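You operate a simulated robot arm through the tools that you are given. There is no shell and no other tool.

The job below is to be done with a simulated two-armed robot. You get a single attempt, and the scene is never put back.

## Task
On the far top of the long table, pour about 70 ml from the water bottle into the red cup, holding that steady with the other hand, and put the water bottle back.

The check looks at the end state, three seconds after you hand in, the way a careful person would. Anything else that was tipped, shoved, dropped, spilled or broken makes it a failure.

## Robot
Two 7-joint arms with two-finger parallel grippers on one trunk, on a base that drives. Base frame: it is fixed to the floor where the robot stands at the start and does not move with it; the origin is under the middle of the robot, x ahead of it, y to its left, z up; the surface under the hand at the start is at about z = 740. Readings come in mm, degrees, newtons and seconds.
The left shoulder is at the start at [20, 138, 1200], the right one opposite. With the tool pointing down near the work surface each hand reaches from about 100 to 460 mm from the robot's upright axis, wherever it stands, measured 20 degrees to its own side. Places, roughly: red cup (7x7x11 cm) [200, -400, 800]. Payload 1.57 kg a hand.
Tool frame (each hand has its own): the origin (TCP) lies between the finger pads and is the grasp point; the fingertips stand 30 mm ahead of it; z points along the fingers, y is the line along which they close. Largest opening 80 mm; finger width 17, thickness 12; the body of the gripper, 40 by 82 mm, starts 80 mm behind the TCP.
Orientation is told as [roll, pitch, yaw] about the base's x, y, z axes, in that order, counted from this pose: with the fingers straight down and closing along the base's y, the tool's x points along the base's -x, its y along +y and its z along -z.

## Interface
- The arms move only by the tool move_arm. It takes "left_motion", "right_motion" or both (then of equal length, played together; a hand with none holds still); each is a list of rows, each a list of 7 numbers: the shift along the base's x, y, z in units of 150 mm (1.0 is 150 mm), then the turn, a rotation vector about the base's x, y, z in units of 180 degrees (1.0 is 180 degrees), then the finger opening in mm, from 0 to 80. In form: [[x, y, z, ax, ay, az, claw], ...]. A call has 1 to 20 rows; each row is the pose to reach, as a shift and turn from the pose commanded when the call began. A call with a number of a shift or a turn outside -1 to 1 is refused whole. A row lasts 0.2 s, in which the tool goes at most 50 mm and 8.6 degrees; a call with a longer step from one row to the next is refused whole, and so is a gripper value outside its range. A pose out of reach is approached as far as the arm can. The call stops where the force on the tool passes 40 N (or 10 N more than at its start, if that is more) or the arm is blocked; 0.2 s more then pass. Each finger travels about 45 mm/s and halts on what it meets, pressing with about 26 N; the grip force reading is that of the motor and also rises with nothing between the fingers. The clock runs only during rows and for 0.2 s after the last one: add rows that repeat a pose to give the fingers time. The reply holds the time, the measured pose of the TCP, the force on the tool along the base axes, the opening and the grip force, in the units named above and with some noise, with the torque about the TCP (base axes, N m) and any sound that the robot's microphone picked up, and new pictures: "show" is both (left out), scene, wrist or none (wrist: the cameras of the hands that moved).
- Cameras (640 x 400 px; columns grow to the right, rows downward): "scene" is now at [169.9, -50, 1150.3]; the picture's right is [-0.57, -0.82, 0.00], its down [0.11, -0.08, -0.99] and it looks along [0.81, -0.56, 0.14] (base axes); focal length 214 px, centre (320, 200). "left" rides on the left gripper at [72, 7, -122] in its tool frame; the picture's right is [-0.09, 1.00, 0.00], its down [-0.84, -0.08, -0.54] and it looks along [-0.54, -0.05, 0.84] (tool axes); focal length 238 px, centre (320, 200). "right" rides on the right gripper at [72, -7, -122] in its tool frame; the picture's right is [0.09, 1.00, 0.00], its down [-0.84, 0.08, -0.54] and it looks along [-0.54, 0.05, 0.84] (tool axes); focal length 238 px, centre (320, 200). There is no depth. A picture from a camera that has moved, and an enlarged one, comes with that camera's place and axes in the base frame and with its lens.
- move_column(by): slides the trunk up (or, below 0, down) by that many mm; the arms and the scene camera ride with it, the base frame stays. It gives what a move gives, with no picture.
- drive_base(legs): drives the robot by 1 to 6 legs, each [ahead, left, turn to the left] in mm, mm and degrees, along the robot's own axes; the way and the turn of a leg run together, so that a leg with both is an arc; at most 1500 mm and 180 degrees a leg. The arms and the cameras ride along, it lands a little off, and it stops where it bumps. It gives what a move gives, and a new picture of the scene camera.
- aim_head(pan, tilt): turns the head with the scene camera to pan (to the left, within 60 degrees either way) and tilt (down, from -29 to 69), counted from straight ahead of the robot. It gives what a move gives, and a new picture of the scene camera.
- inspect(camera, box): a new picture of the part [left, top, right, bottom] of that camera's present view, enlarged. No time passes.
- hand_in(): hands the job in; it is judged then, once.

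Places have to be worked out from the pictures, the camera data and where the tool is seen. Open the grippers and draw the arms clear of the work before you hand the job in, unless the task says otherwise.

The tools are called after "Request:" by a JSON object that holds its "fn" and its "kwargs". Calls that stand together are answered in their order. move_arm: Moves the arms, as the interface text tells. Its arguments: {"type":"object","properties":{"left_motion":{"type":"array","items":{"type":"array","items":{"type":"number"}}},"right_motion":{"type":"array","items":{"type":"array","items":{"type":"number"}}},"show":{"type":"string","enum":["both","scene","wrist","none"]}},"required":[]} The other tools are called the same way: move_column (by) slides the trunk up or down; drive_base (legs) drives the base; aim_head (pan, tilt) turns the head that bears the scene camera; inspect (camera, box) takes an enlarged picture of a part of a camera's view; hand_in () hands the job in.

At the start:

```text
t: 0.0
left_tool_pos: [224.2, -39.9, 1121.0]
left_tcp_rot: [0.3, 27.1, 0.2]
left_contact_force: [0.7, 0.1, 0.2]
left_ft_torque: [0.01, -0.02, -0.01]
left_width: 80.0
left_grasp_force: 0.0
right_tool_pos: [181.9, -282.4, 1059.6]
right_tcp_rot: [-9.6, 28.4, -5.9]
right_contact_force: [0.3, -0.4, 0.5]
right_ft_torque: [0.01, 0.05, 0.02]
right_width: 79.9
right_grasp_force: 0.0
trunk travel left (down, up): [-575.0, 665.0]
robot x, y, heading: [0.0, -2.6, 0.0]
head pan, tilt: [-34.7, -7.9]
```

scene: 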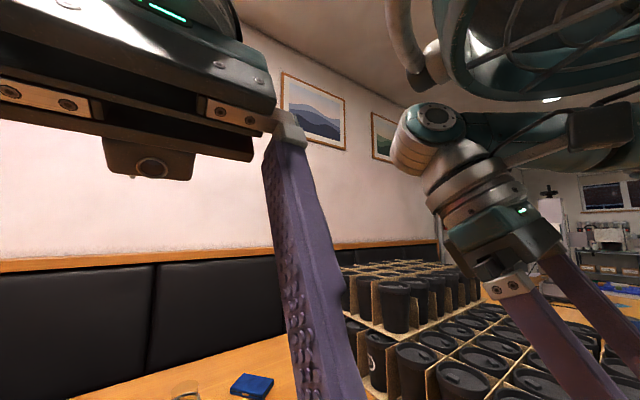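
right: 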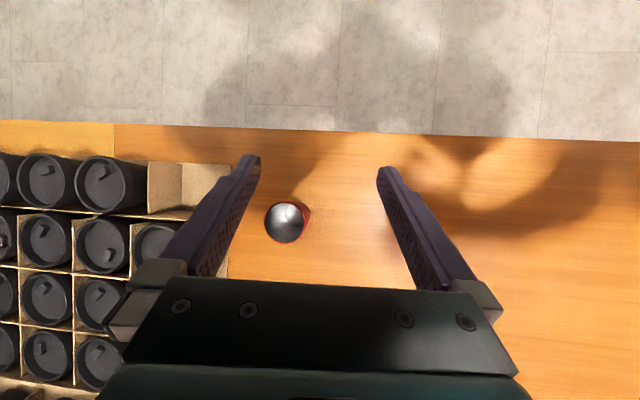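
left: 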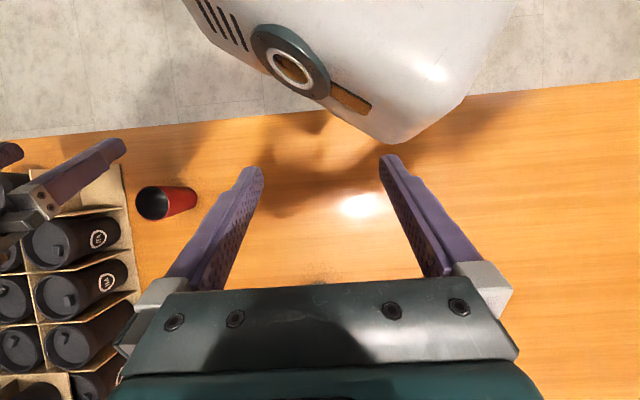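

The red cup is seen between the hands near a stack of black cups; the bottle isn't seen yet. I turn the head to look around, first down and ahead.

Request:
{"fn": "aim_head", "kwargs": {"pan": 0, "tilt": 40}}

Request:
{"fn": "aim_head", "kwargs": {"pan": -55, "tilt": 35}}

Request:
{"fn": "aim_head", "kwargs": {"pan": 50, "tilt": 30}}

```text
t: 1.2
left_tool_pos: [225.0, -40.6, 1121.9]
left_tcp_rot: [0.3, 27.3, 0.1]
left_contact_force: [-0.3, 0.0, 0.5]
left_ft_torque: [-0.01, 0.0, -0.01]
left_width: 80.2
left_grasp_force: 0.0
right_tool_pos: [180.3, -283.9, 1060.2]
right_tcp_rot: [-9.9, 28.6, -6.1]
right_contact_force: [0.6, 0.5, 0.8]
right_ft_torque: [0.01, -0.02, 0.01]
right_width: 80.1
right_grasp_force: 0.0
trunk travel left (down, up): [-575.0, 665.0]
robot x, y, heading: [3.1, -4.5, -0.0]
head pan, tilt: [0.0, 40.0]
camera scene: at [184.5, -1.4, 1074.5], right [0.0, -1.0, 0.0], down [-0.64, 0.0, -0.77], along [0.77, 0.0, -0.64], focal length 214 px, centre (320, 200)
```

scene: 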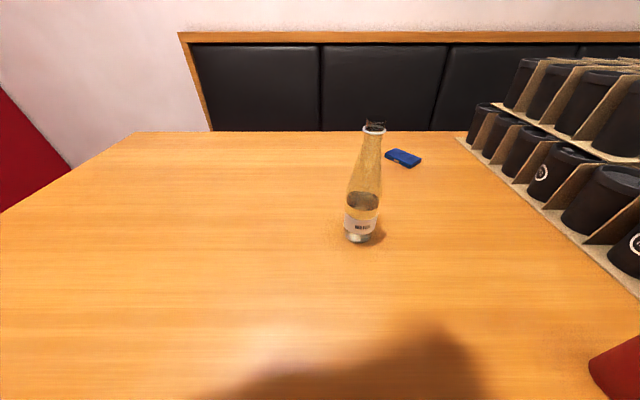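

```text
t: 2.4
left_tool_pos: [225.3, -45.7, 1121.4]
left_tcp_rot: [-1.4, 27.5, -0.2]
left_contact_force: [0.0, -61.9, -1.0]
left_ft_torque: [-0.74, -0.02, 0.89]
left_width: 0.0
left_grasp_force: 0.1
right_tool_pos: [180.1, -283.0, 1058.8]
right_tcp_rot: [-9.7, 28.5, -5.9]
right_contact_force: [-0.1, 0.0, 0.2]
right_ft_torque: [0.02, 0.01, 0.02]
right_width: 80.0
right_grasp_force: 0.1
trunk travel left (down, up): [-575.0, 665.0]
robot x, y, heading: [0.8, -1.4, -0.1]
head pan, tilt: [-55.0, 35.0]
camera scene: at [157.9, -67.1, 1081.9], right [-0.75, -0.66, 0.0], down [-0.38, 0.43, -0.82], along [0.54, -0.61, -0.57], focal length 214 px, centre (320, 200)
```

scene: 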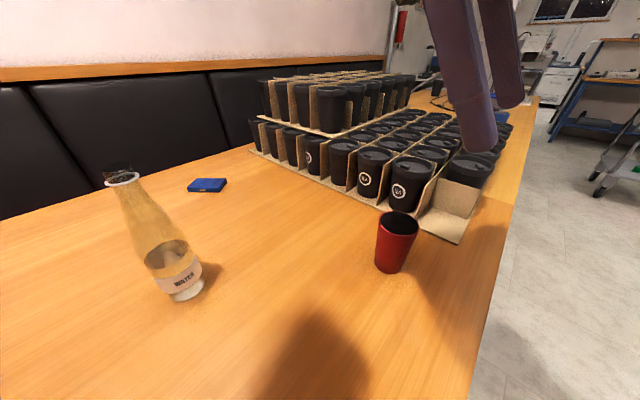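

```text
t: 4.2
left_tool_pos: [229.4, -31.5, 1120.4]
left_tcp_rot: [2.5, 26.6, 0.8]
left_contact_force: [51.1, 70.4, -6.8]
left_ft_torque: [-0.48, -0.05, -2.64]
left_width: 80.1
left_grasp_force: 0.6
right_tool_pos: [181.0, -282.9, 1060.3]
right_tcp_rot: [-9.7, 28.7, -5.9]
right_contact_force: [-0.2, 0.0, -0.1]
right_ft_torque: [0.04, 0.02, 0.03]
right_width: 80.1
right_grasp_force: 0.0
trunk travel left (down, up): [-575.0, 665.0]
robot x, y, heading: [-2.1, 0.8, 0.1]
head pan, tilt: [50.0, 30.0]
camera scene: at [171.4, 54.3, 1091.7], right [0.61, -0.79, 0.0], down [-0.38, -0.29, -0.88], along [0.69, 0.54, -0.48], focal length 214 px, centre (320, 200)
```

scene: 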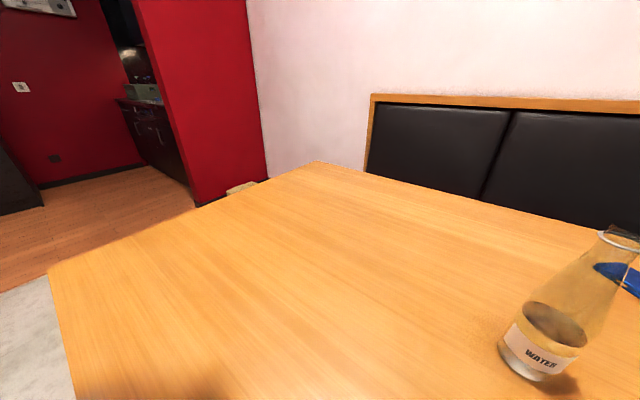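

The head bumps the left hand (its force reads about 87 N), which sits just in front of it; from the pictures the bottle stands near [475, -84] and the cup near [230, -350]. I draw the left hand forward and clear of the head first.

Request:
{"fn": "move_arm", "kwargs": {"left_motion": [[0.15, 0, 0, 0, 0, 0, 80], [0.35, 0, 0, 0, 0, 0, 80], [0.6, 0, 0, 0, 0, 0, 80], [0.8, 0, 0, 0, 0, 0, 80]], "show": "both"}}

```text
t: 5.1
left_tool_pos: [278.8, -40.4, 1085.6]
left_tcp_rot: [-0.4, 35.6, 0.1]
left_contact_force: [-0.2, -1.3, -0.2]
left_ft_torque: [0.0, 0.02, -0.01]
left_width: 79.9
left_grasp_force: 0.0
left hand out of reach, approached as far as the arm can: row 3, 4
right_tool_pos: [180.2, -282.6, 1058.6]
right_tcp_rot: [-9.8, 28.7, -6.0]
right_contact_force: [-0.1, -0.2, -0.4]
right_ft_torque: [0.0, 0.01, 0.01]
right_width: 80.0
right_grasp_force: 0.0
trunk travel left (down, up): [-575.0, 665.0]
robot x, y, heading: [-2.7, 1.6, 0.0]
head pan, tilt: [50.0, 30.0]
stopped in row 4 (left hand): the arm was blocked; the commanded pose is now the measured one
camera scene: at [157.6, 68.0, 1089.8], right [0.77, -0.64, 0.0], down [-0.32, -0.38, -0.87], along [0.56, 0.66, -0.5], focal length 214 px, centre (320, 200)
camera left: at [291.0, -31.6, 1226.9], right [0.07, 1.0, -0.06], down [1.0, -0.07, -0.05], along [-0.05, -0.06, -1.0], focal length 238 px, centre (320, 200)
```

scene: 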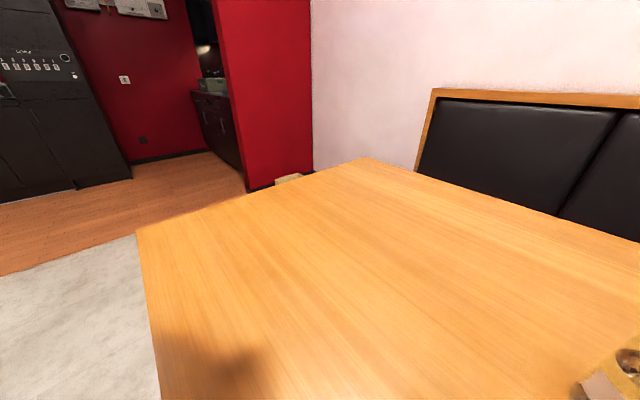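
left: 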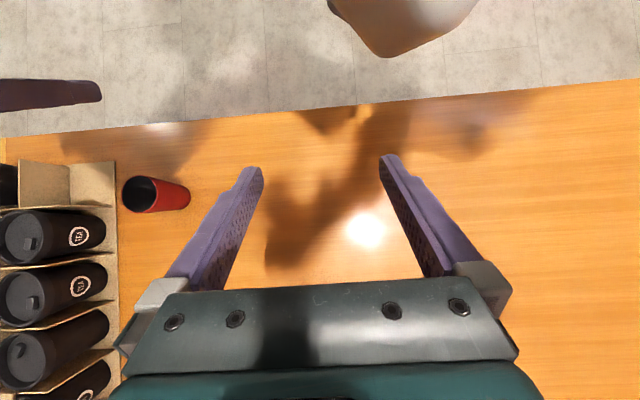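

The left hand is clear now. I turn the head ahead and down again before reorienting the arms.

Request:
{"fn": "aim_head", "kwargs": {"pan": 0, "tilt": 35}}

Request:
{"fn": "inspect", "kwargs": {"camera": "left", "box": [0, 120, 240, 270]}}

Request:
{"fn": "inspect", "kwargs": {"camera": "right", "box": [160, 100, 480, 300]}}

```text
t: 6.2
left_tool_pos: [278.7, -39.7, 1085.9]
left_tcp_rot: [-0.5, 35.5, 0.0]
left_contact_force: [0.2, 0.5, 0.3]
left_ft_torque: [0.01, 0.02, 0.01]
left_width: 79.9
left_grasp_force: 0.0
right_tool_pos: [181.0, -283.4, 1059.2]
right_tcp_rot: [-9.8, 28.5, -5.9]
right_contact_force: [0.5, 0.4, -0.1]
right_ft_torque: [-0.02, -0.03, 0.02]
right_width: 80.1
right_grasp_force: 0.0
trunk travel left (down, up): [-575.0, 665.0]
robot x, y, heading: [-0.2, 2.5, 0.1]
head pan, tilt: [0.0, 35.0]
camera scene: at [187.5, -1.2, 1082.0], right [0.0, -1.0, 0.0], down [-0.57, 0.0, -0.82], along [0.82, 0.0, -0.57], focal length 214 px, centre (320, 200)
```

scene: 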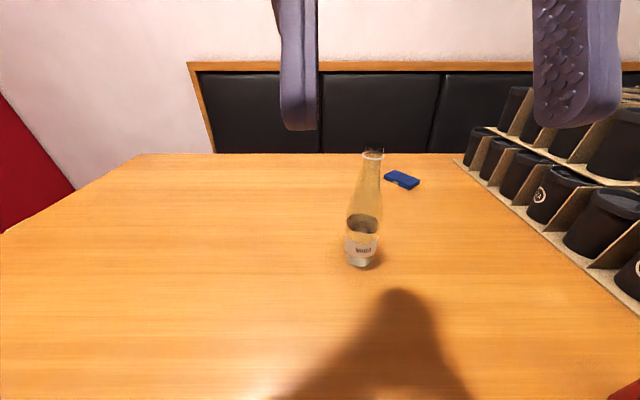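

```text
2.67 times, centred on (120, 195) of left
camera zoom: at [291.0, -31.6, 1227.0], right [0.07, 1.0, -0.06], down [1.0, -0.07, -0.04], along [-0.05, -0.06, -1.0], focal length 636 px, centre (853, 213)
```

zoom: 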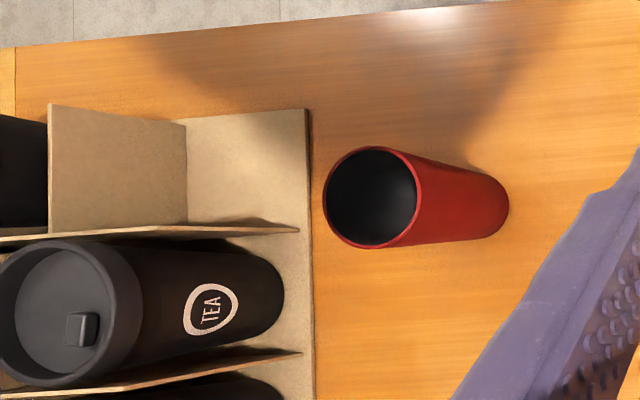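

```text
2.00 times, centred on (320, 200) of right
camera zoom: at [177.5, -268.0, 1200.9], right [-0.06, 0.99, -0.1], down [1.0, 0.07, 0.06], along [0.06, -0.1, -0.99], focal length 477 px, centre (320, 200)
```

zoom: 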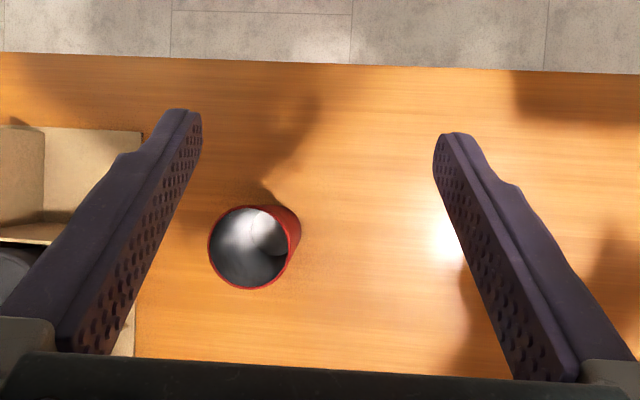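

Cup rim triangulates to about [240, -355, 850] and the tray edge to y ≈ -498. I zoom on the bottle.

Request:
{"fn": "inspect", "kwargs": {"camera": "scene", "box": [300, 130, 440, 280]}}

```text
2.67 times, centred on (370, 205) of scene
camera zoom: at [187.5, -1.2, 1082.0], right [0.0, -1.0, 0.0], down [-0.57, 0.0, -0.82], along [0.82, 0.0, -0.57], focal length 572 px, centre (187, 187)
```

zoom: 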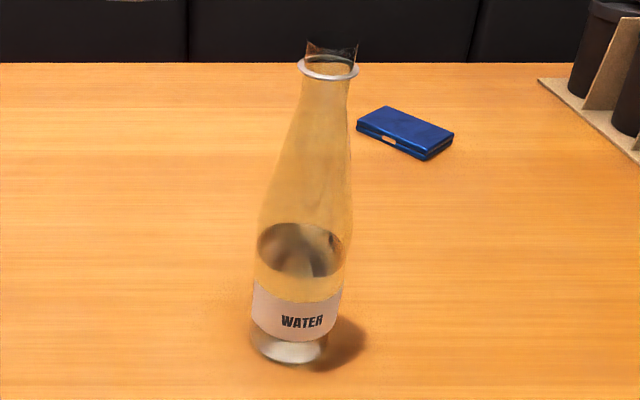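

Bottle is about [472, -79], ~230 mm tall, ~64 mm wide below, water level ≈ 94 mm above the table. I swing the left hand to the left while turning its fingers to point forward (pitch about -60).

Request:
{"fn": "move_arm", "kwargs": {"left_motion": [[0.08, 0.12, -0.03, 0, -0.044, 0, 80], [0.16, 0.24, -0.07, 0, -0.088, 0, 80], [0.24, 0.36, -0.11, 0, -0.132, 0, 80], [0.32, 0.48, -0.16, 0, -0.176, 0, 80], [0.4, 0.6, -0.2, 0, -0.22, 0, 80], [0.48, 0.7, -0.25, 0, -0.264, 0, 80], [0.56, 0.8, -0.3, 0, -0.308, 0, 80], [0.64, 0.88, -0.35, 0, -0.352, 0, 80], [0.72, 0.94, -0.4, 0, -0.396, 0, 80], [0.8, 1.0, -0.45, 0, -0.44, 0, 80], [0.88, 1.0, -0.5, 0, -0.484, 0, 80], [0.94, 1.0, -0.56, 0, -0.528, 0, 80]], "show": "both"}}

```text
t: 8.8
left_tool_pos: [418.1, 111.2, 1002.7]
left_tcp_rot: [-0.6, -59.6, 0.3]
left_contact_force: [-1.3, 0.2, 0.0]
left_ft_torque: [-0.02, 0.03, -0.02]
left_width: 79.8
left_grasp_force: 0.1
right_tool_pos: [181.2, -283.1, 1060.5]
right_tcp_rot: [-9.8, 28.5, -5.9]
right_contact_force: [0.3, 0.3, -0.6]
right_ft_torque: [0.01, -0.01, -0.02]
right_width: 79.8
right_grasp_force: 0.1
trunk travel left (down, up): [-575.0, 665.0]
robot x, y, heading: [2.8, -1.1, -0.0]
head pan, tilt: [0.0, 35.0]
camera scene: at [187.4, -1.4, 1082.0], right [0.0, -1.0, 0.0], down [-0.57, 0.0, -0.82], along [0.82, 0.0, -0.57], focal length 214 px, centre (320, 200)
camera left: at [277.4, 118.4, 1001.8], right [0.05, 1.0, 0.07], down [-0.04, -0.07, 1.0], along [1.0, -0.06, 0.04], focal length 238 px, centre (320, 200)
```

scene: 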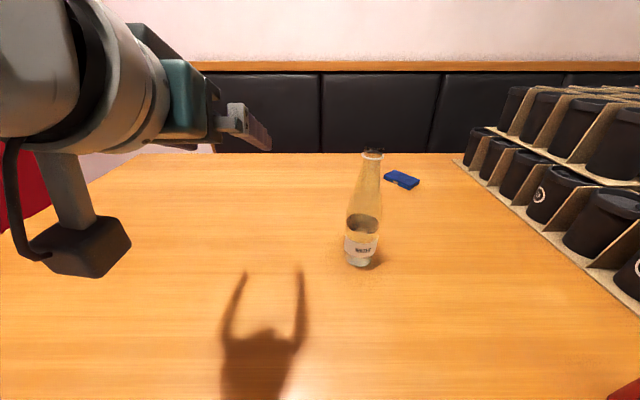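
left: 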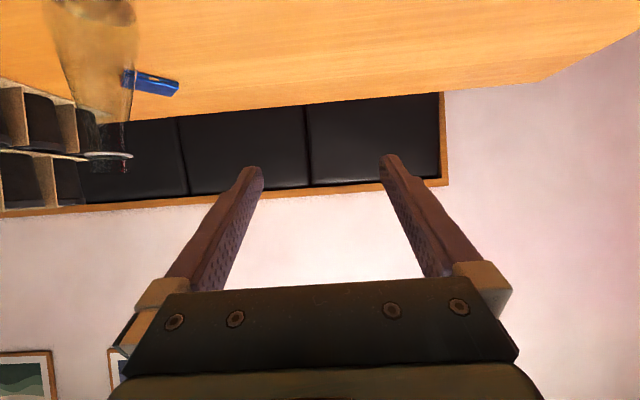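

The left hand now points forward and down cleanly. I swing the right hand likewise to pitch about -50 in front of its shoulder, well above the cup.

Request:
{"fn": "move_arm", "kwargs": {"right_motion": [[0.1, 0.03, -0.02, 0.0035, -0.0435, 0.0039, 80], [0.2, 0.06, -0.05, 0.007, -0.087, 0.0078, 80], [0.3, 0.09, -0.08, 0.0105, -0.1305, 0.0116, 80], [0.4, 0.12, -0.12, 0.014, -0.174, 0.0155, 80], [0.5, 0.15, -0.16, 0.0175, -0.2175, 0.0194, 80], [0.6, 0.18, -0.2, 0.021, -0.261, 0.0232, 80], [0.7, 0.2, -0.25, 0.0245, -0.3045, 0.0271, 80], [0.8, 0.22, -0.3, 0.028, -0.348, 0.031, 80], [0.9, 0.23, -0.35, 0.0315, -0.3915, 0.0348, 80], [1.0, 0.24, -0.4, 0.035, -0.435, 0.0387, 80]], "show": "both"}}

```text
t: 11.1
left_tool_pos: [420.4, 111.3, 1002.6]
left_tcp_rot: [-0.6, -59.6, 0.2]
left_contact_force: [-0.2, 0.3, 0.1]
left_ft_torque: [-0.02, -0.01, -0.05]
left_width: 79.6
left_grasp_force: 0.0
right_tool_pos: [351.4, -253.9, 993.0]
right_tcp_rot: [0.1, -49.4, 0.0]
right_contact_force: [0.4, 0.2, 0.3]
right_ft_torque: [-0.04, 0.01, -0.01]
right_width: 79.8
right_grasp_force: 0.0
right hand out of reach, approached as far as the arm can: row 7, 8, 9, 10
trunk travel left (down, up): [-575.0, 665.0]
robot x, y, heading: [0.2, -0.5, -0.2]
head pan, tilt: [0.0, 35.0]
camera scene: at [187.4, -1.2, 1082.0], right [0.0, -1.0, 0.0], down [-0.57, 0.0, -0.82], along [0.82, 0.0, -0.57], focal length 214 px, centre (320, 200)
camera right: at [211.8, -259.4, 1017.6], right [-0.06, 1.0, -0.07], down [0.13, 0.08, 0.99], along [0.99, 0.05, -0.14], focal length 238 px, centre (320, 200)
```

scene: 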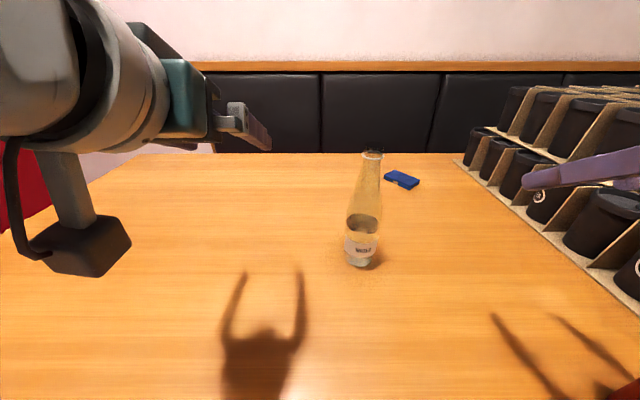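
right: 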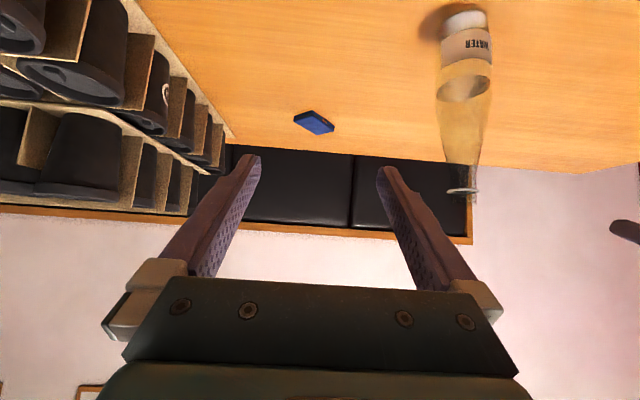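

Both hands point forward. To pass safely over the bottle (top ≈ 970) I raise the trunk 100 mm, then drive 200 mm to the right.

Request:
{"fn": "move_column", "kwargs": {"by": 100}}

Request:
{"fn": "drive_base", "kwargs": {"legs": [[0, -200, 0]]}}

```text
t: 12.4
left_tool_pos: [419.0, 110.8, 1101.4]
left_tcp_rot: [-0.7, -59.7, 0.2]
left_contact_force: [-0.3, 0.3, 0.6]
left_ft_torque: [0.0, 0.01, -0.04]
left_width: 80.0
left_grasp_force: 0.0
right_tool_pos: [350.9, -254.1, 1093.2]
right_tcp_rot: [-0.2, -49.5, 0.1]
right_contact_force: [-0.2, -0.2, -0.4]
right_ft_torque: [-0.02, 0.01, 0.0]
right_width: 80.4
right_grasp_force: 0.1
trunk travel left (down, up): [-675.0, 565.0]
robot x, y, heading: [1.9, -4.1, 0.0]
head pan, tilt: [0.0, 35.0]
```

```text
t: 14.0
left_tool_pos: [418.9, -88.8, 1101.3]
left_tcp_rot: [-0.5, -59.6, 0.0]
left_contact_force: [0.5, 0.0, 0.0]
left_ft_torque: [0.03, -0.02, 0.01]
left_width: 79.7
left_grasp_force: 0.1
right_tool_pos: [350.5, -453.9, 1093.1]
right_tcp_rot: [-0.2, -49.5, -0.1]
right_contact_force: [-0.6, -0.6, 0.2]
right_ft_torque: [-0.01, -0.01, 0.01]
right_width: 80.0
right_grasp_force: 0.1
trunk travel left (down, up): [-675.0, 565.0]
robot x, y, heading: [-2.3, -200.7, -0.2]
head pan, tilt: [0.0, 35.0]
camera scene: at [187.2, -200.7, 1182.0], right [0.0, -1.0, 0.0], down [-0.57, 0.0, -0.82], along [0.82, 0.0, -0.57], focal length 214 px, centre (320, 200)
```

scene: 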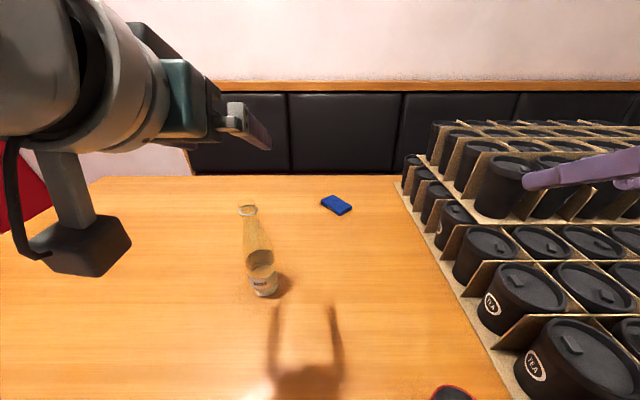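

The drive landed well at y ≈ -200. I zoom on the bottle from this new viewpoint to triangulate it.

Request:
{"fn": "inspect", "kwargs": {"camera": "scene", "box": [190, 180, 350, 310]}}

Request:
{"fn": "inspect", "kwargs": {"camera": "left", "box": [0, 0, 640, 400]}}

```text
3.08 times, centred on (270, 245) of scene
camera zoom: at [187.2, -200.7, 1182.0], right [0.0, -1.0, 0.0], down [-0.57, 0.0, -0.82], along [0.82, 0.0, -0.57], focal length 660 px, centre (474, 62)
```

zoom: 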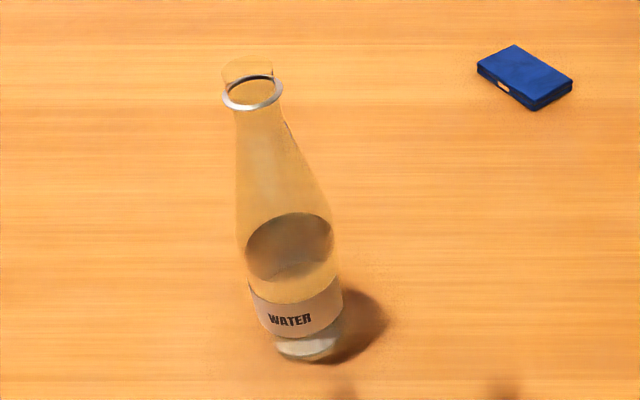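

```text
1.00 times, centred on (320, 200) of left (not enlarged: the box is as wide or as high as the picture)
camera zoom: at [277.9, -81.2, 1102.2], right [0.06, 1.0, 0.07], down [-0.04, -0.07, 1.0], along [1.0, -0.06, 0.04], focal length 238 px, centre (320, 200)
```

zoom: 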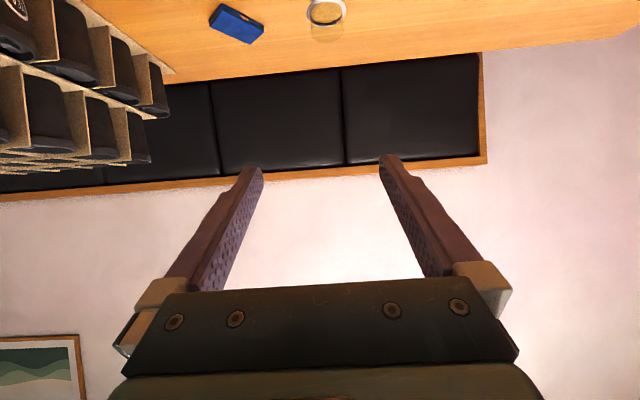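

Triangulating both views puts the bottle axis at [478.5, -78.5] with the ring at z ≈ 958 and water level near z ≈ 829. I bring the left hand back and down a bit at pitch -65, and the right hand slightly away from the black cups, before lowering the trunk.

Request:
{"fn": "move_arm", "kwargs": {"left_motion": [[-0.07, 0.02, -0.1, 0, -0.01, 0, 80], [-0.13, 0.04, -0.25, 0, -0.02, 0, 80], [-0.2, 0.068, -0.45, 0, -0.03, 0, 80], [-0.2, 0.068, -0.67, 0, -0.03, 0, 80]], "right_motion": [[0.07, 0.07, 0, 0, 0, 0, 80], [0.14, 0.14, 0, 0, 0, 0, 80], [0.2, 0.2, 0, 0, 0, 0, 80], [0.27, 0.27, 0, 0, 0, 0, 80]], "show": "scene"}}

```text
t: 15.0
left_tool_pos: [388.9, -79.0, 1004.9]
left_tcp_rot: [-0.4, -65.0, -0.2]
left_contact_force: [0.1, 0.7, 0.8]
left_ft_torque: [0.03, 0.04, 0.01]
left_width: 79.9
left_grasp_force: 0.1
right_tool_pos: [391.2, -412.7, 1092.3]
right_tcp_rot: [-0.1, -49.5, 0.0]
right_contact_force: [-1.0, 0.2, -0.4]
right_ft_torque: [-0.02, 0.0, 0.02]
right_width: 79.8
right_grasp_force: 0.0
trunk travel left (down, up): [-675.0, 565.0]
robot x, y, heading: [0.1, -201.3, -0.4]
head pan, tilt: [0.0, 35.0]
camera scene: at [187.2, -200.7, 1182.0], right [0.0, -1.0, 0.0], down [-0.57, 0.0, -0.82], along [0.82, 0.0, -0.57], focal length 214 px, centre (320, 200)
```

scene: 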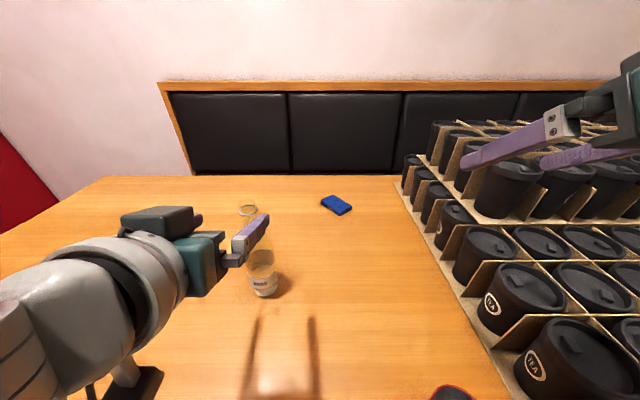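

The left hand is aligned behind the bottle at y ≈ -79. I lower the trunk in two steps, watching the forces.

Request:
{"fn": "move_column", "kwargs": {"by": -90}}

Request:
{"fn": "inspect", "kwargs": {"camera": "scene", "box": [0, 0, 640, 400]}}

Request:
{"fn": "inspect", "kwargs": {"camera": "left", "box": [0, 0, 640, 400]}}

```text
t: 16.2
left_tool_pos: [389.9, -79.6, 915.4]
left_tcp_rot: [-0.7, -65.0, 0.0]
left_contact_force: [-0.4, -1.0, 0.5]
left_ft_torque: [0.02, 0.01, -0.02]
left_width: 80.0
left_grasp_force: 0.0
right_tool_pos: [389.7, -412.5, 1003.2]
right_tcp_rot: [-0.1, -49.4, 0.1]
right_contact_force: [0.5, 0.3, 0.3]
right_ft_torque: [-0.02, -0.02, -0.02]
right_width: 80.3
right_grasp_force: 0.1
trunk travel left (down, up): [-585.0, 655.0]
robot x, y, heading: [1.7, -196.8, -0.2]
head pan, tilt: [0.0, 35.0]
```

```text
1.00 times, centred on (320, 200) of scene (not enlarged: the box is as wide or as high as the picture)
camera zoom: at [187.3, -200.7, 1092.0], right [0.0, -1.0, 0.0], down [-0.57, 0.0, -0.82], along [0.82, 0.0, -0.57], focal length 214 px, centre (320, 200)
```

zoom: 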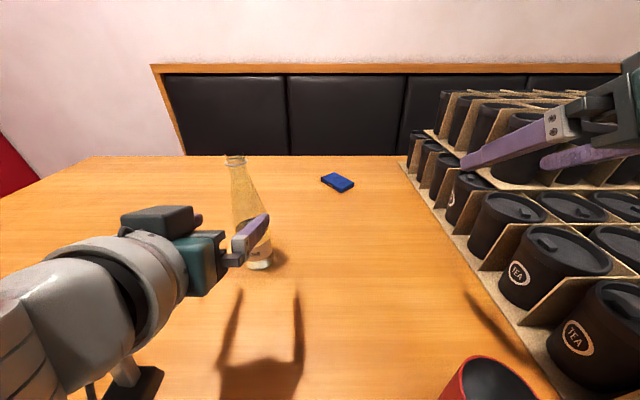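

```text
1.00 times, centred on (320, 200) of left (not enlarged: the box is as wide or as high as the picture)
camera zoom: at [248.0, -71.2, 901.6], right [0.05, 1.0, 0.08], down [-0.14, -0.07, 0.99], along [0.99, -0.06, 0.13], focal length 238 px, centre (320, 200)
```

zoom: 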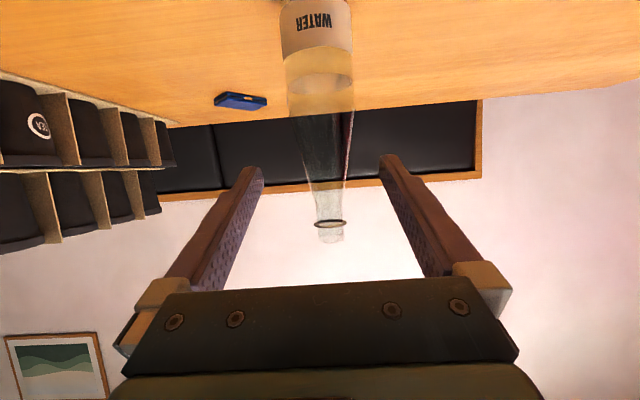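

The bottle sits centred between the left fingers in the wrist view. I lower the trunk the remaining 70 mm.

Request:
{"fn": "move_column", "kwargs": {"by": -70}}

Request:
{"fn": "inspect", "kwargs": {"camera": "left", "box": [0, 0, 640, 400]}}

Request:
{"fn": "inspect", "kwargs": {"camera": "scene", "box": [0, 0, 640, 400]}}

```text
t: 17.3
left_tool_pos: [388.9, -78.5, 844.8]
left_tcp_rot: [-0.6, -65.1, 0.0]
left_contact_force: [-0.3, 0.5, -0.3]
left_ft_torque: [0.01, -0.02, -0.02]
left_width: 80.0
left_grasp_force: 0.2
right_tool_pos: [390.3, -413.4, 933.8]
right_tcp_rot: [-0.2, -49.5, 0.0]
right_contact_force: [0.0, -0.6, -0.5]
right_ft_torque: [-0.01, -0.02, -0.01]
right_width: 80.3
right_grasp_force: 0.1
trunk travel left (down, up): [-515.0, 725.0]
robot x, y, heading: [-3.8, -202.4, -0.3]
head pan, tilt: [0.0, 35.0]
```

```text
1.00 times, centred on (320, 200) of left (not enlarged: the box is as wide or as high as the picture)
camera zoom: at [248.1, -71.2, 831.6], right [0.05, 1.0, 0.08], down [-0.14, -0.07, 0.99], along [0.99, -0.06, 0.13], focal length 238 px, centre (320, 200)
```

zoom: 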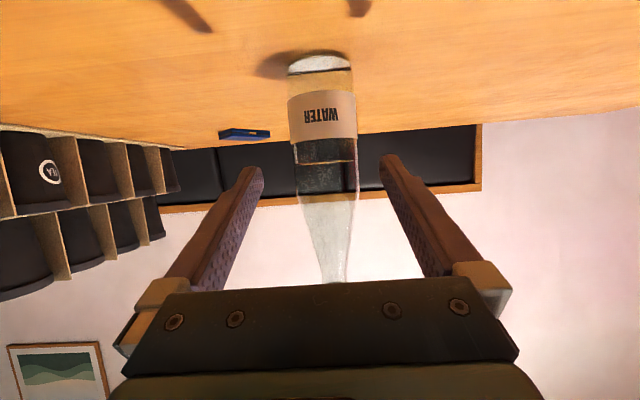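

```text
1.00 times, centred on (320, 200) of scene (not enlarged: the box is as wide or as high as the picture)
camera zoom: at [187.3, -200.7, 1022.0], right [0.0, -1.0, 0.0], down [-0.57, 0.0, -0.82], along [0.82, 0.0, -0.57], focal length 214 px, centre (320, 200)
```

zoom: 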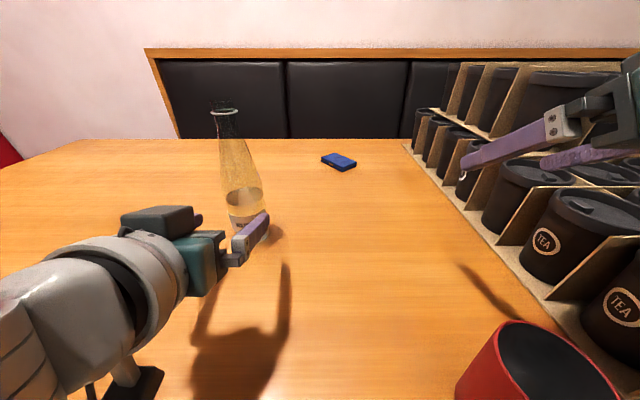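

The bottle is centred (wrist view column ≈ 320) and upright. I advance along the fingers ~99 mm to straddle it at z ≈ 803 without closing yet.

Request:
{"fn": "move_arm", "kwargs": {"left_motion": [[0.1, 0, -0.047, 0, 0, 0, 80], [0.2, 0, -0.093, 0, 0, 0, 80], [0.3, 0, -0.14, 0, 0, 0, 80], [0.4, 0, -0.187, 0, 0, 0, 80], [0.5, 0, -0.233, 0, 0, 0, 80], [0.595, 0, -0.277, 0, 0, 0, 80]], "show": "both"}}

```text
t: 18.7
left_tool_pos: [478.7, -80.0, 803.6]
left_tcp_rot: [-0.7, -64.9, -0.1]
left_contact_force: [-0.9, 0.3, 0.8]
left_ft_torque: [-0.01, 0.01, 0.01]
left_width: 80.3
left_grasp_force: 0.0
right_tool_pos: [390.1, -413.1, 931.8]
right_tcp_rot: [-0.1, -49.5, 0.0]
right_contact_force: [-0.5, 1.0, 0.5]
right_ft_torque: [0.02, 0.01, 0.0]
right_width: 80.1
right_grasp_force: 0.2
trunk travel left (down, up): [-515.0, 725.0]
robot x, y, heading: [1.0, -195.7, -0.4]
head pan, tilt: [0.0, 35.0]
camera scene: at [187.4, -200.8, 1022.0], right [0.0, -1.0, 0.0], down [-0.57, 0.0, -0.82], along [0.82, 0.0, -0.57], focal length 214 px, centre (320, 200)
camera left: at [337.6, -72.6, 790.1], right [0.05, 1.0, 0.08], down [-0.14, -0.07, 0.99], along [0.99, -0.06, 0.13], focal length 238 px, centre (320, 200)
```

scene: 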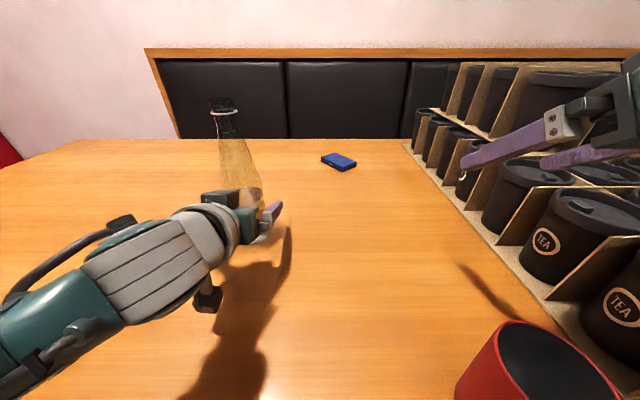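
left: 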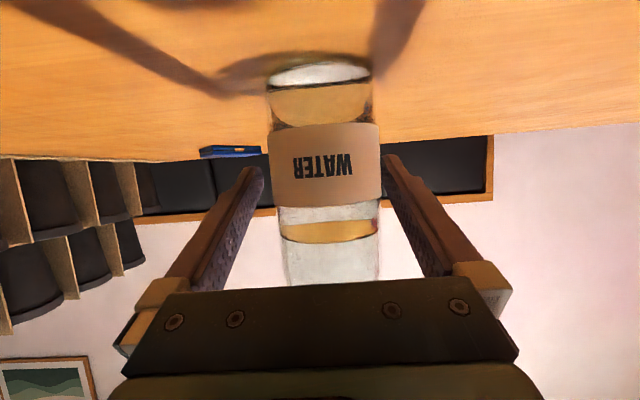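

The bottle appears about 3 mm to the +y side of the finger centre, so I shift the left hand +3.5 mm in y and close the fingers on it.

Request:
{"fn": "move_arm", "kwargs": {"left_motion": [[0, 0.023, 0, 0, 0, 0, 80], [0, 0.023, 0, 0, 0, 0, 72], [0, 0.023, 0, 0, 0, 0, 62], [0, 0.023, 0, 0, 0, 0, 54], [0, 0.023, 0, 0, 0, 0, 50], [0, 0.023, 0, 0, 0, 0, 50], [0, 0.023, 0, 0, 0, 0, 50]], "show": "both"}}

```text
t: 20.3
left_tool_pos: [477.3, -77.7, 804.5]
left_tcp_rot: [-0.7, -65.0, 0.2]
left_contact_force: [-0.2, -1.4, 1.1]
left_ft_torque: [-0.02, 0.05, 0.03]
left_width: 60.4
left_grasp_force: 26.2
right_tool_pos: [391.6, -412.6, 933.5]
right_tcp_rot: [-0.3, -49.4, 0.0]
right_contact_force: [1.1, -0.7, -0.9]
right_ft_torque: [0.03, -0.01, -0.02]
right_width: 80.0
right_grasp_force: 0.0
trunk travel left (down, up): [-515.0, 725.0]
robot x, y, heading: [-3.7, -201.8, -0.1]
head pan, tilt: [0.0, 35.0]
camera scene: at [187.2, -201.1, 1022.0], right [0.0, -1.0, 0.0], down [-0.57, 0.0, -0.82], along [0.82, 0.0, -0.57], focal length 214 px, centre (320, 200)
camera left: at [337.0, -69.0, 790.1], right [0.05, 1.0, 0.08], down [-0.14, -0.07, 0.99], along [0.99, -0.06, 0.13], focal length 238 px, centre (320, 200)
```

scene: 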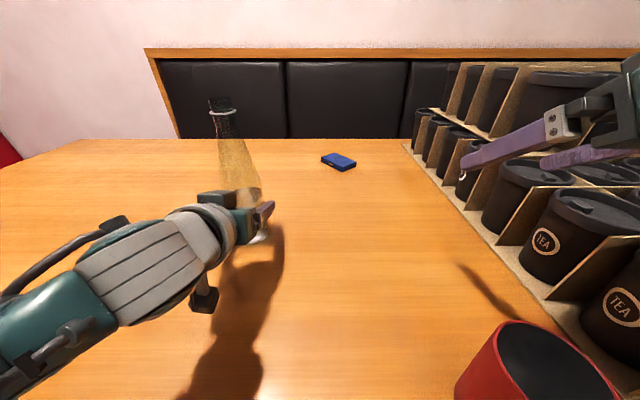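
left: 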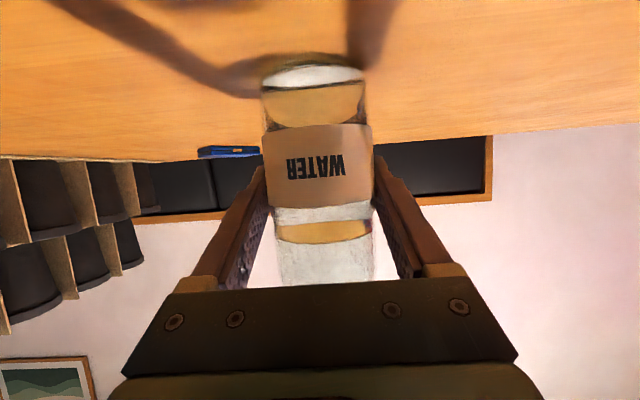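

Gripped at 60.4 mm with 26 N. I lift the bottle slowly straight up by 105 mm and read the weight.

Request:
{"fn": "move_arm", "kwargs": {"left_motion": [[0, 0, 0.03, 0, 0, 0, 50], [0, 0, 0.08, 0, 0, 0, 50], [0, 0, 0.16, 0, 0, 0, 50], [0, 0, 0.26, 0, 0, 0, 50], [0, 0, 0.38, 0, 0, 0, 50], [0, 0, 0.5, 0, 0, 0, 50], [0, 0, 0.6, 0, 0, 0, 50], [0, 0, 0.67, 0, 0, 0, 50], [0, 0, 0.7, 0, 0, 0, 50], [0, 0, 0.7, 0, 0, 0, 50]], "show": "both"}}

```text
t: 22.5
left_tool_pos: [478.4, -76.9, 908.9]
left_tcp_rot: [-0.6, -64.9, 0.0]
left_contact_force: [0.9, -0.4, -4.3]
left_ft_torque: [-0.02, 0.02, -0.03]
left_width: 60.6
left_grasp_force: 26.0
right_tool_pos: [390.5, -414.0, 932.7]
right_tcp_rot: [-0.1, -49.4, 0.0]
right_contact_force: [0.2, 0.5, -0.1]
right_ft_torque: [-0.05, -0.01, -0.03]
right_width: 79.8
right_grasp_force: 0.0
trunk travel left (down, up): [-515.0, 725.0]
robot x, y, heading: [0.4, -200.5, 0.0]
head pan, tilt: [0.0, 35.0]
camera scene: at [186.8, -200.8, 1021.9], right [0.0, -1.0, 0.0], down [-0.57, 0.0, -0.82], along [0.82, 0.0, -0.57], focal length 214 px, centre (320, 200)
camera left: at [336.9, -68.4, 895.3], right [0.05, 1.0, 0.08], down [-0.14, -0.07, 0.99], along [0.99, -0.06, 0.13], focal length 238 px, centre (320, 200)
```

scene: 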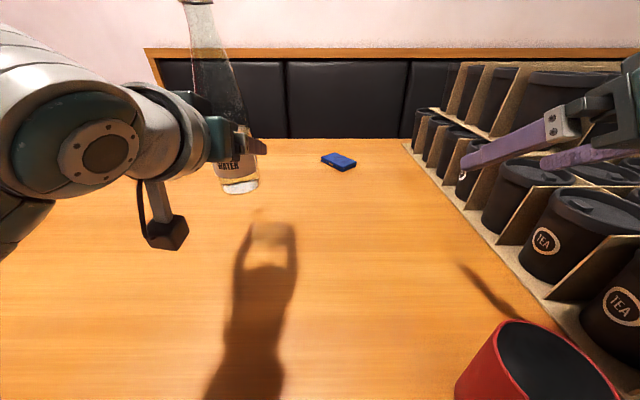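
left: 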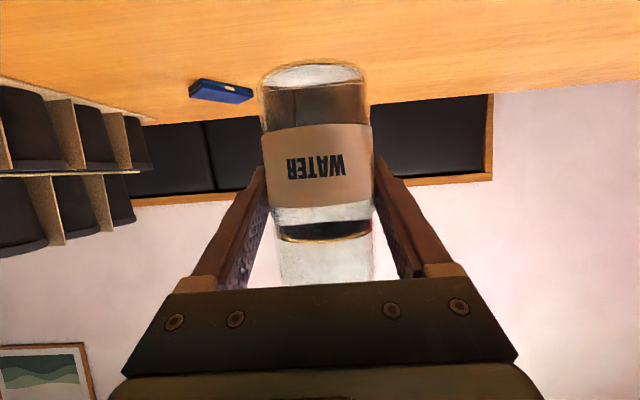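

The bottle lifts cleanly (~4.3 N). I raise the trunk 60 mm and back the base off 110 mm so the cup sits comfortably in front of both arms.

Request:
{"fn": "move_column", "kwargs": {"by": 60}}

Request:
{"fn": "drive_base", "kwargs": {"legs": [[-110, 0, 0]]}}

```text
t: 23.5
left_tool_pos: [478.0, -76.9, 968.0]
left_tcp_rot: [-0.6, -64.9, 0.0]
left_contact_force: [-0.2, -0.2, -5.8]
left_ft_torque: [0.0, 0.0, 0.0]
left_width: 60.5
left_grasp_force: 26.1
right_tool_pos: [388.5, -411.9, 993.3]
right_tcp_rot: [-0.1, -49.5, 0.0]
right_contact_force: [0.5, 0.7, -0.4]
right_ft_torque: [0.02, 0.01, 0.03]
right_width: 80.1
right_grasp_force: 0.0
trunk travel left (down, up): [-575.0, 665.0]
robot x, y, heading: [2.0, -200.6, -0.3]
head pan, tilt: [0.0, 35.0]
```

```text
t: 24.7
left_tool_pos: [369.0, -74.8, 968.8]
left_tcp_rot: [-0.5, -65.1, 0.2]
left_contact_force: [-0.3, -0.1, -6.0]
left_ft_torque: [-0.01, -0.01, 0.01]
left_width: 60.6
left_grasp_force: 26.1
right_tool_pos: [281.4, -412.5, 993.0]
right_tcp_rot: [-0.1, -49.4, 0.0]
right_contact_force: [0.0, -0.2, -0.2]
right_ft_torque: [0.06, -0.05, 0.0]
right_width: 80.1
right_grasp_force: 0.1
trunk travel left (down, up): [-575.0, 665.0]
robot x, y, heading: [-108.5, -197.0, -0.0]
head pan, tilt: [0.0, 35.0]
camera scene: at [77.3, -200.4, 1081.8], right [0.0, -1.0, 0.0], down [-0.57, 0.0, -0.82], along [0.82, 0.0, -0.57], focal length 214 px, centre (320, 200)
```

scene: 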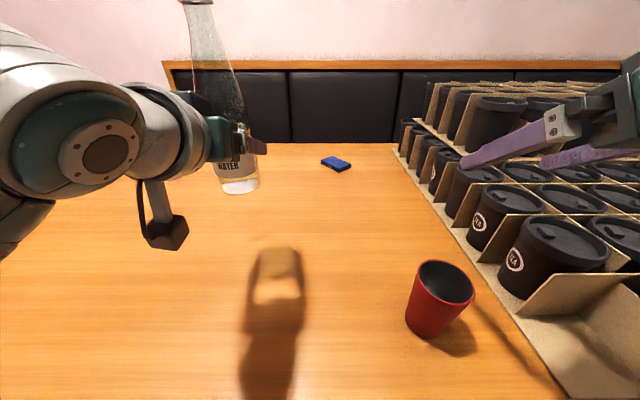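

The cup is fully visible now. I zoom in to refine its location and size.

Request:
{"fn": "inspect", "kwargs": {"camera": "scene", "box": [380, 240, 500, 360]}}

```text
3.33 times, centred on (440, 300) of scene
camera zoom: at [77.3, -200.4, 1081.8], right [0.0, -1.0, 0.0], down [-0.57, 0.0, -0.82], along [0.82, 0.0, -0.57], focal length 715 px, centre (-80, -133)
```

zoom: 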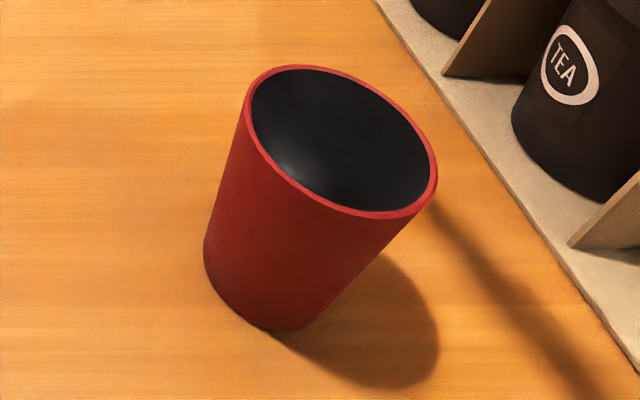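

Cup axis ≈ [238.5, -354.5], rim ≈ 63 mm across and tapering downward. I bring the right hand above and slightly behind it at z ≈ 900.

Request:
{"fn": "move_arm", "kwargs": {"right_motion": [[-0.06, 0.08, -0.12, 0, 0, 0, 80], [-0.13, 0.16, -0.24, 0, 0, 0, 80], [-0.2, 0.24, -0.37, 0, 0, 0, 80], [-0.27, 0.32, -0.5, 0, 0, 0, 80], [-0.343, 0.387, -0.62, 0, 0, 0, 80]], "show": "both"}}

```text
t: 25.9
left_tool_pos: [368.1, -74.8, 969.1]
left_tcp_rot: [-0.7, -64.9, 0.0]
left_contact_force: [-0.1, 0.4, -5.9]
left_ft_torque: [-0.02, 0.02, 0.0]
left_width: 60.6
left_grasp_force: 25.9
right_tool_pos: [228.4, -352.8, 898.4]
right_tcp_rot: [-0.2, -49.3, -0.1]
right_contact_force: [0.1, -0.1, 0.6]
right_ft_torque: [0.0, 0.0, 0.0]
right_width: 79.8
right_grasp_force: 0.0
trunk travel left (down, up): [-575.0, 665.0]
robot x, y, heading: [-107.3, -196.2, 0.1]
head pan, tilt: [0.0, 35.0]
camera scene: at [77.4, -200.3, 1081.9], right [0.0, -1.0, 0.0], down [-0.57, 0.0, -0.82], along [0.82, 0.0, -0.57], focal length 214 px, centre (320, 200)
camera right: at [89.4, -359.5, 923.9], right [-0.06, 1.0, -0.07], down [0.13, 0.08, 0.99], along [0.99, 0.05, -0.14], focal length 238 px, centre (320, 200)
```

scene: 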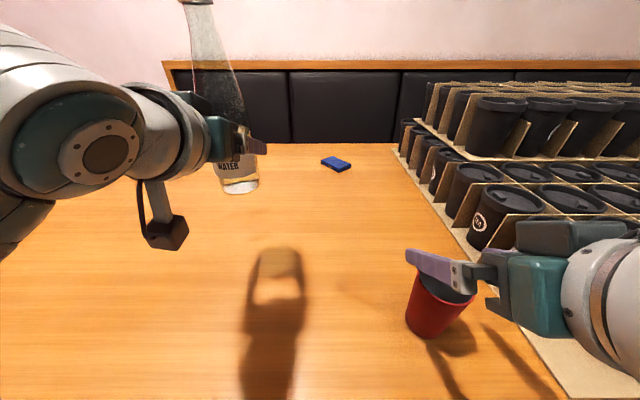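
right: 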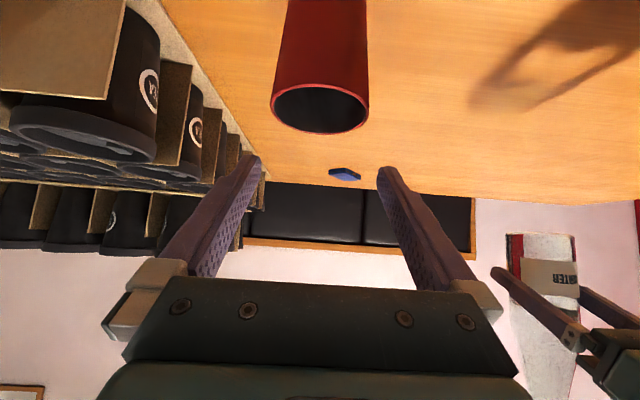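

In the right wrist view the cup is nearly centred (≈ 1–2 mm to -y). I lower the right hand straight down around the cup with fingers open.

Request:
{"fn": "move_arm", "kwargs": {"right_motion": [[0, -0.005, -0.1, 0, 0, 0, 80], [0, -0.01, -0.2, 0, 0, 0, 80], [0, -0.01, -0.3, 0, 0, 0, 80], [0, -0.01, -0.4, 0, 0, 0, 80], [0, -0.01, -0.5, 0, 0, 0, 80], [0, -0.01, -0.6, 0, 0, 0, 80], [0, -0.01, -0.7, 0, 0, 0, 80], [0, -0.01, -0.757, 0, 0, 0, 80]], "show": "both"}}

```text
t: 27.7
left_tool_pos: [368.0, -77.0, 968.3]
left_tcp_rot: [-0.4, -64.9, 0.1]
left_contact_force: [-0.2, 0.3, -4.8]
left_ft_torque: [-0.02, 0.0, -0.01]
left_width: 60.4
left_grasp_force: 25.7
right_tool_pos: [230.6, -355.9, 786.0]
right_tcp_rot: [-0.2, -49.6, 0.1]
right_contact_force: [0.3, 0.0, 0.8]
right_ft_torque: [0.0, -0.01, 0.01]
right_width: 79.7
right_grasp_force: 0.1
trunk travel left (down, up): [-575.0, 665.0]
robot x, y, heading: [-109.3, -197.5, -0.1]
head pan, tilt: [0.0, 35.0]
camera scene: at [77.5, -200.4, 1081.9], right [0.0, -1.0, 0.0], down [-0.57, 0.0, -0.82], along [0.82, 0.0, -0.57], focal length 214 px, centre (320, 200)
camera right: at [90.5, -363.0, 811.5], right [-0.06, 1.0, -0.07], down [0.13, 0.08, 0.99], along [0.99, 0.05, -0.14], focal length 238 px, centre (320, 200)
```

scene: 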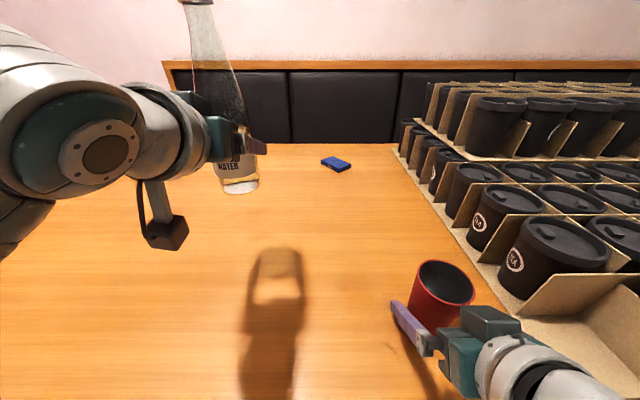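
right: 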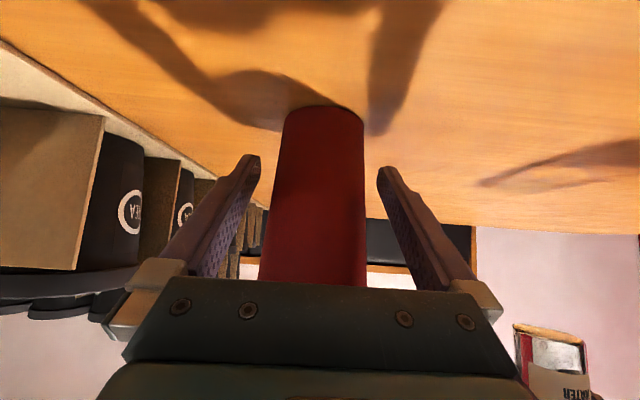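

The cup is centred between the right fingers. I close the right gripper on it gently.

Request:
{"fn": "move_arm", "kwargs": {"right_motion": [[0, 0, 0, 0, 0, 0, 74], [0, 0, 0, 0, 0, 0, 68], [0, 0, 0, 0, 0, 0, 63], [0, 0, 0, 0, 0, 0, 59], [0, 0, 0, 0, 0, 0, 55], [0, 0, 0, 0, 0, 0, 51], [0, 0, 0, 0, 0, 0, 48], [0, 0, 0, 0, 0, 0, 46], [0, 0, 0, 0, 0, 0, 46]], "show": "both"}}

```text
t: 29.7
left_tool_pos: [368.1, -76.5, 968.5]
left_tcp_rot: [-0.6, -64.8, 0.0]
left_contact_force: [-0.6, 0.0, -4.9]
left_ft_torque: [0.03, 0.01, -0.03]
left_width: 60.4
left_grasp_force: 25.7
right_tool_pos: [230.9, -356.5, 787.5]
right_tcp_rot: [-0.2, -49.4, 0.1]
right_contact_force: [-0.1, 0.5, 0.3]
right_ft_torque: [-0.04, 0.0, -0.01]
right_width: 57.0
right_grasp_force: 9.7
trunk travel left (down, up): [-575.0, 665.0]
robot x, y, heading: [-111.5, -199.4, -0.0]
head pan, tilt: [0.0, 35.0]
camera scene: at [77.5, -200.5, 1081.9], right [0.0, -1.0, 0.0], down [-0.57, 0.0, -0.82], along [0.82, 0.0, -0.57], focal length 214 px, centre (320, 200)
camera right: at [90.4, -362.8, 811.7], right [-0.06, 1.0, -0.07], down [0.13, 0.08, 0.99], along [0.99, 0.05, -0.14], focal length 238 px, centre (320, 200)
```

scene: 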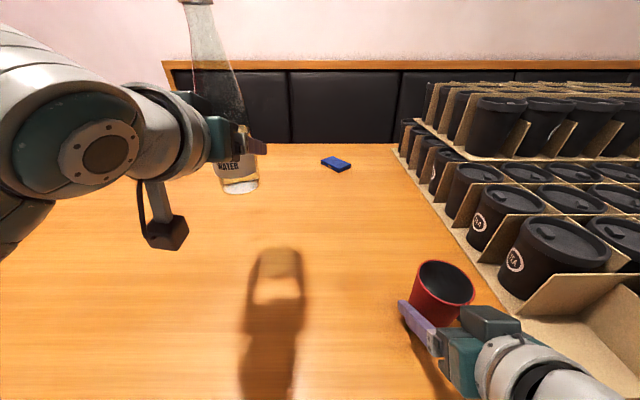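
right: 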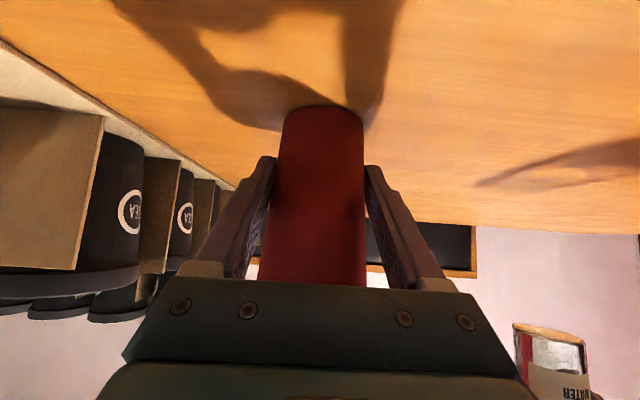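

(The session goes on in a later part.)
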